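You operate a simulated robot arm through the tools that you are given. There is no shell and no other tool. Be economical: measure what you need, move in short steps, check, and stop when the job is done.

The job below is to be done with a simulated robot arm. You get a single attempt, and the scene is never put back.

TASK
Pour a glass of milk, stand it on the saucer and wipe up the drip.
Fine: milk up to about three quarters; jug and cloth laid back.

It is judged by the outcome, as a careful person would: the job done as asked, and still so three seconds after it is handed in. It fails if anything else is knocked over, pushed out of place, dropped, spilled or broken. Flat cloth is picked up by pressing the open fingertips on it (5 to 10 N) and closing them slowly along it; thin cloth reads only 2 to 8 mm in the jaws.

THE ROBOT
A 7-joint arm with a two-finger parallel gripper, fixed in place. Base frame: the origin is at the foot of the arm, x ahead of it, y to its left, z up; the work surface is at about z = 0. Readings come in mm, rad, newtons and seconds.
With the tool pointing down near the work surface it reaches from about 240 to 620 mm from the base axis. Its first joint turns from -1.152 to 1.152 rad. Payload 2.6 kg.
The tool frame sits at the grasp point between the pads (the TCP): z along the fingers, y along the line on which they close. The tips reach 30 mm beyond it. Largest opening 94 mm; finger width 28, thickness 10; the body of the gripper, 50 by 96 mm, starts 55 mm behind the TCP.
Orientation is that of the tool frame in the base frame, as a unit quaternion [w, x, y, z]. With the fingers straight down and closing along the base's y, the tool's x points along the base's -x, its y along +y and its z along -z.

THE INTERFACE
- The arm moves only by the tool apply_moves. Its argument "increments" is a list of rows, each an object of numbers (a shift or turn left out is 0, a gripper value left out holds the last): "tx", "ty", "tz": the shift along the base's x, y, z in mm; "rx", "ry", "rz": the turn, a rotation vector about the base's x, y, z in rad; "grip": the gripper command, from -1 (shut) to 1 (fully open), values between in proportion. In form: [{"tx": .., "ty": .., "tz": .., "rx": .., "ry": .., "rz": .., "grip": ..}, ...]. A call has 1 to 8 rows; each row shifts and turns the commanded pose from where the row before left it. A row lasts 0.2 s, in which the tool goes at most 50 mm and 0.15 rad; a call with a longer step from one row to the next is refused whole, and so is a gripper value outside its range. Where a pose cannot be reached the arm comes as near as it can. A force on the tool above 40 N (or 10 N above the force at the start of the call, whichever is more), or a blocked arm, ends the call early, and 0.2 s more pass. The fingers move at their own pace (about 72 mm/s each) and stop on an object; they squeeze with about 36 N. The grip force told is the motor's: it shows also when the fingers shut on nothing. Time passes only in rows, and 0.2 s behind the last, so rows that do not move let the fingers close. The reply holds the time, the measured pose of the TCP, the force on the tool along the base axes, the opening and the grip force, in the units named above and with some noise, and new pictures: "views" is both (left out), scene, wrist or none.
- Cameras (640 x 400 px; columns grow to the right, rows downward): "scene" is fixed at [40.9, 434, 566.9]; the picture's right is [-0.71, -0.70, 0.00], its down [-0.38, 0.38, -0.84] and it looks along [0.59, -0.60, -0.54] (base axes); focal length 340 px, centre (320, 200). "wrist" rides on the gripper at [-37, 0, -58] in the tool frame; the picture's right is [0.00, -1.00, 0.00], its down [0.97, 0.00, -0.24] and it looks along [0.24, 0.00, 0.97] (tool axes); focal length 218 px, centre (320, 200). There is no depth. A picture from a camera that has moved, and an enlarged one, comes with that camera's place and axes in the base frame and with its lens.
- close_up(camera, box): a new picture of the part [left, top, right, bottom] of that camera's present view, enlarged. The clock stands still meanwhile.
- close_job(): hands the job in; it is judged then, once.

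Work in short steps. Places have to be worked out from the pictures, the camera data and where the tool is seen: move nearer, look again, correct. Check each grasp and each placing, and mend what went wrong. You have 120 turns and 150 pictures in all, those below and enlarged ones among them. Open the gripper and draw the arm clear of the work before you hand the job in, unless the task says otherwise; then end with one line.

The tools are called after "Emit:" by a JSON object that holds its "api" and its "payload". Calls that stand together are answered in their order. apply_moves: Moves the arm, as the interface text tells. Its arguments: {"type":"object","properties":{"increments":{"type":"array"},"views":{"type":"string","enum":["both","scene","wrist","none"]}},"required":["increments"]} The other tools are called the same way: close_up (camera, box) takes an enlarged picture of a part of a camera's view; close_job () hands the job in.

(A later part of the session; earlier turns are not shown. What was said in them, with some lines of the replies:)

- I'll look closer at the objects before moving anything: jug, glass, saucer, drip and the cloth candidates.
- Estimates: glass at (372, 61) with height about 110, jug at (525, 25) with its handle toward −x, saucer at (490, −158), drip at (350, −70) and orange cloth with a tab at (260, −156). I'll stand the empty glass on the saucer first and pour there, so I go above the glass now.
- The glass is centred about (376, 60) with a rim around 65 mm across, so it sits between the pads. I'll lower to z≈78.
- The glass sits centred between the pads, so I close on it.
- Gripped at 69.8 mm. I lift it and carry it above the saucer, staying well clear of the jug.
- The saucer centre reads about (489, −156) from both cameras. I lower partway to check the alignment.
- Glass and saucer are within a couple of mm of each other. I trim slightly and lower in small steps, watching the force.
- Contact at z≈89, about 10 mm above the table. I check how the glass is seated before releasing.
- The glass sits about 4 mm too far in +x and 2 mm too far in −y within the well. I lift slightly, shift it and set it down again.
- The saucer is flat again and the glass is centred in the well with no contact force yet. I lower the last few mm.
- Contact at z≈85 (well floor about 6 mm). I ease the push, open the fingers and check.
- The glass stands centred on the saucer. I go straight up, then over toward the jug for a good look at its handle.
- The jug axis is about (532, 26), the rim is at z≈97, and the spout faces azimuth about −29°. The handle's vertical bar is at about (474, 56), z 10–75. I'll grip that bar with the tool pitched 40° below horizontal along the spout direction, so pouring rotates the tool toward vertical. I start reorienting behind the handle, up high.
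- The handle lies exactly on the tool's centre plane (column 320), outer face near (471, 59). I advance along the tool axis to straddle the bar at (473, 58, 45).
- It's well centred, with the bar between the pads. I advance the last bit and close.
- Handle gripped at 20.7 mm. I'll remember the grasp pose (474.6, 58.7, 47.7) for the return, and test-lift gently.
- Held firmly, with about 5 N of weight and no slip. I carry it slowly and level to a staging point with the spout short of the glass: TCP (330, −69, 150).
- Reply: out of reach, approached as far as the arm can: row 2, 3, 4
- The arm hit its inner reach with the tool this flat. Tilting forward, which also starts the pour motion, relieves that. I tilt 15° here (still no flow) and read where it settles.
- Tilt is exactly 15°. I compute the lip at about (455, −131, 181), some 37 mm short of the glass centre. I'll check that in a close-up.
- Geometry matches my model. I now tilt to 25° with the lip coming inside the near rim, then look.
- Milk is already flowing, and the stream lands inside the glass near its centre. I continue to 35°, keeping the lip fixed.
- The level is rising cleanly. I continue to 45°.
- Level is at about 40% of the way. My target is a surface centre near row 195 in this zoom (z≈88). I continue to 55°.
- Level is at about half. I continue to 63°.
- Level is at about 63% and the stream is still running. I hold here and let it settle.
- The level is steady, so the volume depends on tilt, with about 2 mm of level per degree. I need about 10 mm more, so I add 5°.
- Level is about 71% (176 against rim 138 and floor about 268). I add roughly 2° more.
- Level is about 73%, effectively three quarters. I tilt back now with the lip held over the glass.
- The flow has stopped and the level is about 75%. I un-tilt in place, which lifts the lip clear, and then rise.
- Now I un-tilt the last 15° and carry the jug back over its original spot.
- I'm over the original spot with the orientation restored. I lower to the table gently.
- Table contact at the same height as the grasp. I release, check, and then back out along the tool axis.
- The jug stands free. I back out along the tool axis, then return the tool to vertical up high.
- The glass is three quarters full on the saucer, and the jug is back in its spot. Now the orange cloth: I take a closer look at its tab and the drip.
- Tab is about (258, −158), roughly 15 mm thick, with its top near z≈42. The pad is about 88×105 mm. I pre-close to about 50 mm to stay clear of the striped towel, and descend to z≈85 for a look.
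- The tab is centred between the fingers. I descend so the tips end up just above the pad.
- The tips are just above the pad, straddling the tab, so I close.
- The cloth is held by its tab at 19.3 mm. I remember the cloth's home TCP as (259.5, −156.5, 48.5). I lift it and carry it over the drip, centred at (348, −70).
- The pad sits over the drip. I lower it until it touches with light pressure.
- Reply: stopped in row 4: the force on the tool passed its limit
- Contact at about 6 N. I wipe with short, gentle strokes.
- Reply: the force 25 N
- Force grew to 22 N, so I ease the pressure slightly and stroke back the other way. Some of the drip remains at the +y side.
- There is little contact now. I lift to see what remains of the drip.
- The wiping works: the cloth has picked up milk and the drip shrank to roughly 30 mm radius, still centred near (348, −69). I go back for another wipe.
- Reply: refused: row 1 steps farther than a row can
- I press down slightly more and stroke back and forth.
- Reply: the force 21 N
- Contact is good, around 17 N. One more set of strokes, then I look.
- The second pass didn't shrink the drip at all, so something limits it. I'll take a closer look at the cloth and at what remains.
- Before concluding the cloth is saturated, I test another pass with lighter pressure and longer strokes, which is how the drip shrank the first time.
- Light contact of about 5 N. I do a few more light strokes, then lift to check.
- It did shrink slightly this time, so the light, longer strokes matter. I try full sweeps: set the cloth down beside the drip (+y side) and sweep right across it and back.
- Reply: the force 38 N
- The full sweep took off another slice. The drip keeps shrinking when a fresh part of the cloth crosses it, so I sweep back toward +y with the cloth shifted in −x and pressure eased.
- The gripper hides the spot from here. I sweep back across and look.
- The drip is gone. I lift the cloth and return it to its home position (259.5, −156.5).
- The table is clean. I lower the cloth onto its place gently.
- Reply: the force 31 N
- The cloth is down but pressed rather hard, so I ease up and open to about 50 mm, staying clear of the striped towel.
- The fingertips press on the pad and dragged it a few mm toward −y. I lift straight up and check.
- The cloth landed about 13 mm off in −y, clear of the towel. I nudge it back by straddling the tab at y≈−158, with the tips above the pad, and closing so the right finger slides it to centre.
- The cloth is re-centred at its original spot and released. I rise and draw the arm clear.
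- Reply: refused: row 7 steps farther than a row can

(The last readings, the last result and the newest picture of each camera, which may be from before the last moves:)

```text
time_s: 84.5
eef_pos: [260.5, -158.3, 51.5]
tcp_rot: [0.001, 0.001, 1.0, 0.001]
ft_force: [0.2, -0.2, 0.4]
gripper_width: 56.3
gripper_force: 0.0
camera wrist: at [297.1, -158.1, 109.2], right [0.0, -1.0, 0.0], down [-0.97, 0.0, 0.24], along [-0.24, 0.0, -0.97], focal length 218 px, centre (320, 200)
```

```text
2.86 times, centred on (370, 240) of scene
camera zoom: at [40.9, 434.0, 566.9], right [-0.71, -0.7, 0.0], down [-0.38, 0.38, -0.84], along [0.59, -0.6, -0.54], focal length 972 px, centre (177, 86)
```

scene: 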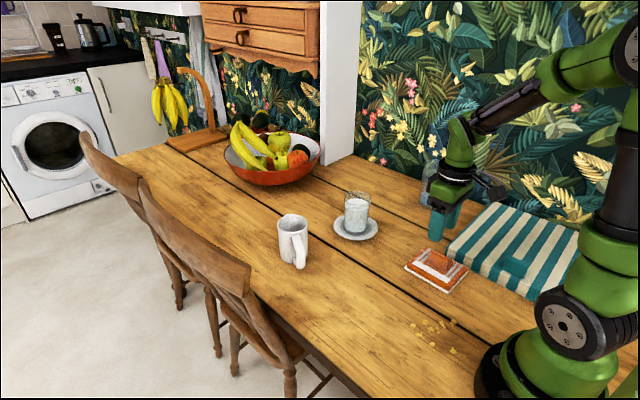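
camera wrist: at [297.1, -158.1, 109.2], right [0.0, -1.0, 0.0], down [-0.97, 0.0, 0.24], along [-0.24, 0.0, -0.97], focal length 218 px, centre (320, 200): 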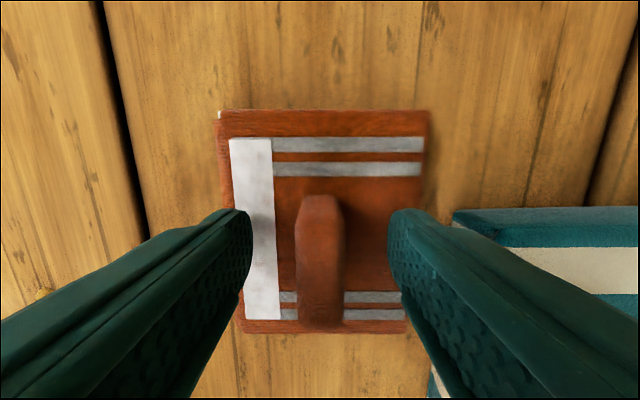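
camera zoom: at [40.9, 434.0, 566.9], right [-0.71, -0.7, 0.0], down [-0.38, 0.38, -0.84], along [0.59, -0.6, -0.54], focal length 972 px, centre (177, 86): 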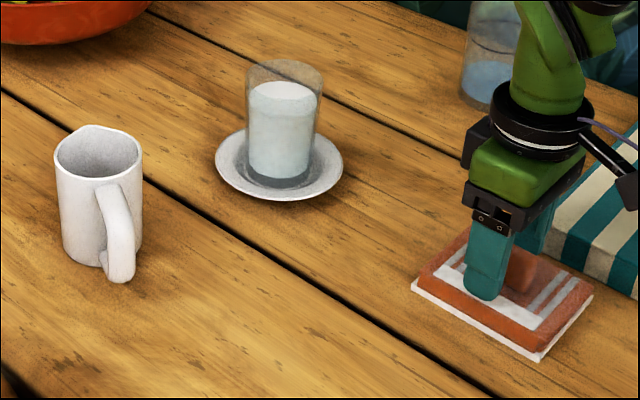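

One row was too long, so I repeat with shorter steps.

Emit:
{"api": "apply_moves", "payload": {"increments": [{"tz": 20}, {"tz": 40}, {"tz": 45}, {"tz": 45, "grip": 1}, {"tz": 40, "tx": 10, "ty": 10}, {"tz": 35, "tx": 20, "ty": 18}, {"tz": 35, "tx": 22, "ty": 18}, {"tz": 25, "tx": 22, "ty": 18}]}}

Emit:
{"api": "close_up", "payload": {"camera": "scene", "box": [260, 170, 480, 310]}}

```text
time_s: 86.3
eef_pos: [335.0, -95.2, 338.0]
tcp_rot: [0.0, 0.002, 1.0, 0.002]
ft_force: [0.2, 0.5, -0.1]
gripper_width: 93.8
gripper_force: 0.1
camera wrist: at [372.0, -94.8, 395.0], right [0.0, -1.0, 0.0], down [-0.97, 0.0, 0.24], along [-0.24, 0.0, -0.97], focal length 218 px, centre (320, 200)
```

scene: 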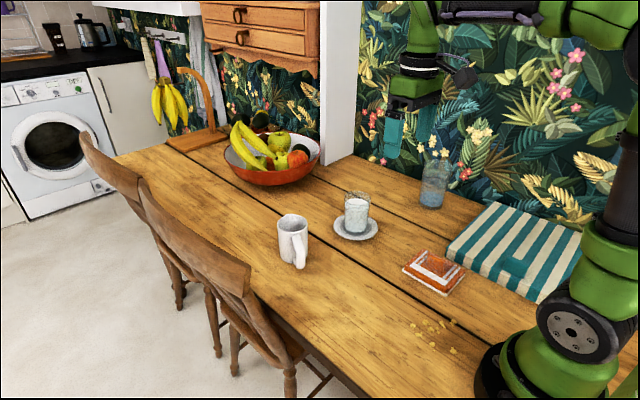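
wrist: 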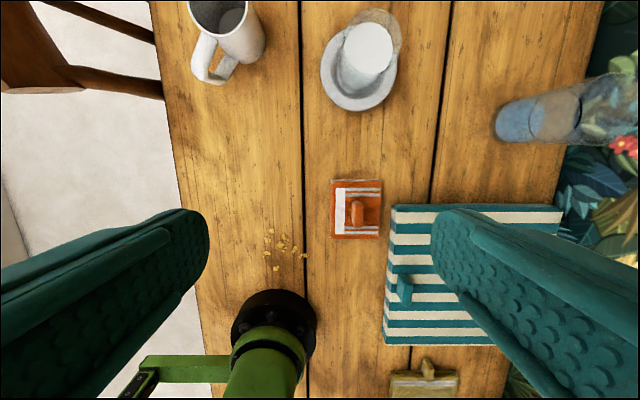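

```text
2.86 times, centred on (370, 240) of scene
camera zoom: at [40.9, 434.0, 566.9], right [-0.71, -0.7, 0.0], down [-0.38, 0.38, -0.84], along [0.59, -0.6, -0.54], focal length 972 px, centre (177, 86)
```

zoom: 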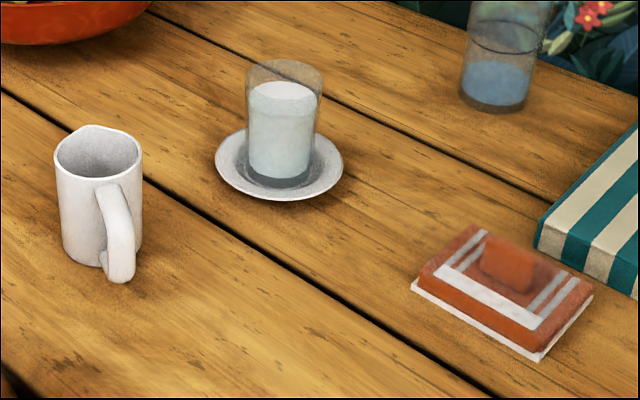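

The glass is about three quarters full on the saucer, the drip is gone, and the jug and cloth are back in place. The gripper is open and the arm is clear, so I hand in the job.

Emit:
{"api": "close_job", "payload": {}}

```text
The job is handed in.
```

The glass is about three quarters full of milk and standing on the saucer, the drip is wiped up, and the jug and the orange cloth, now milk-soaked, are back where they were.
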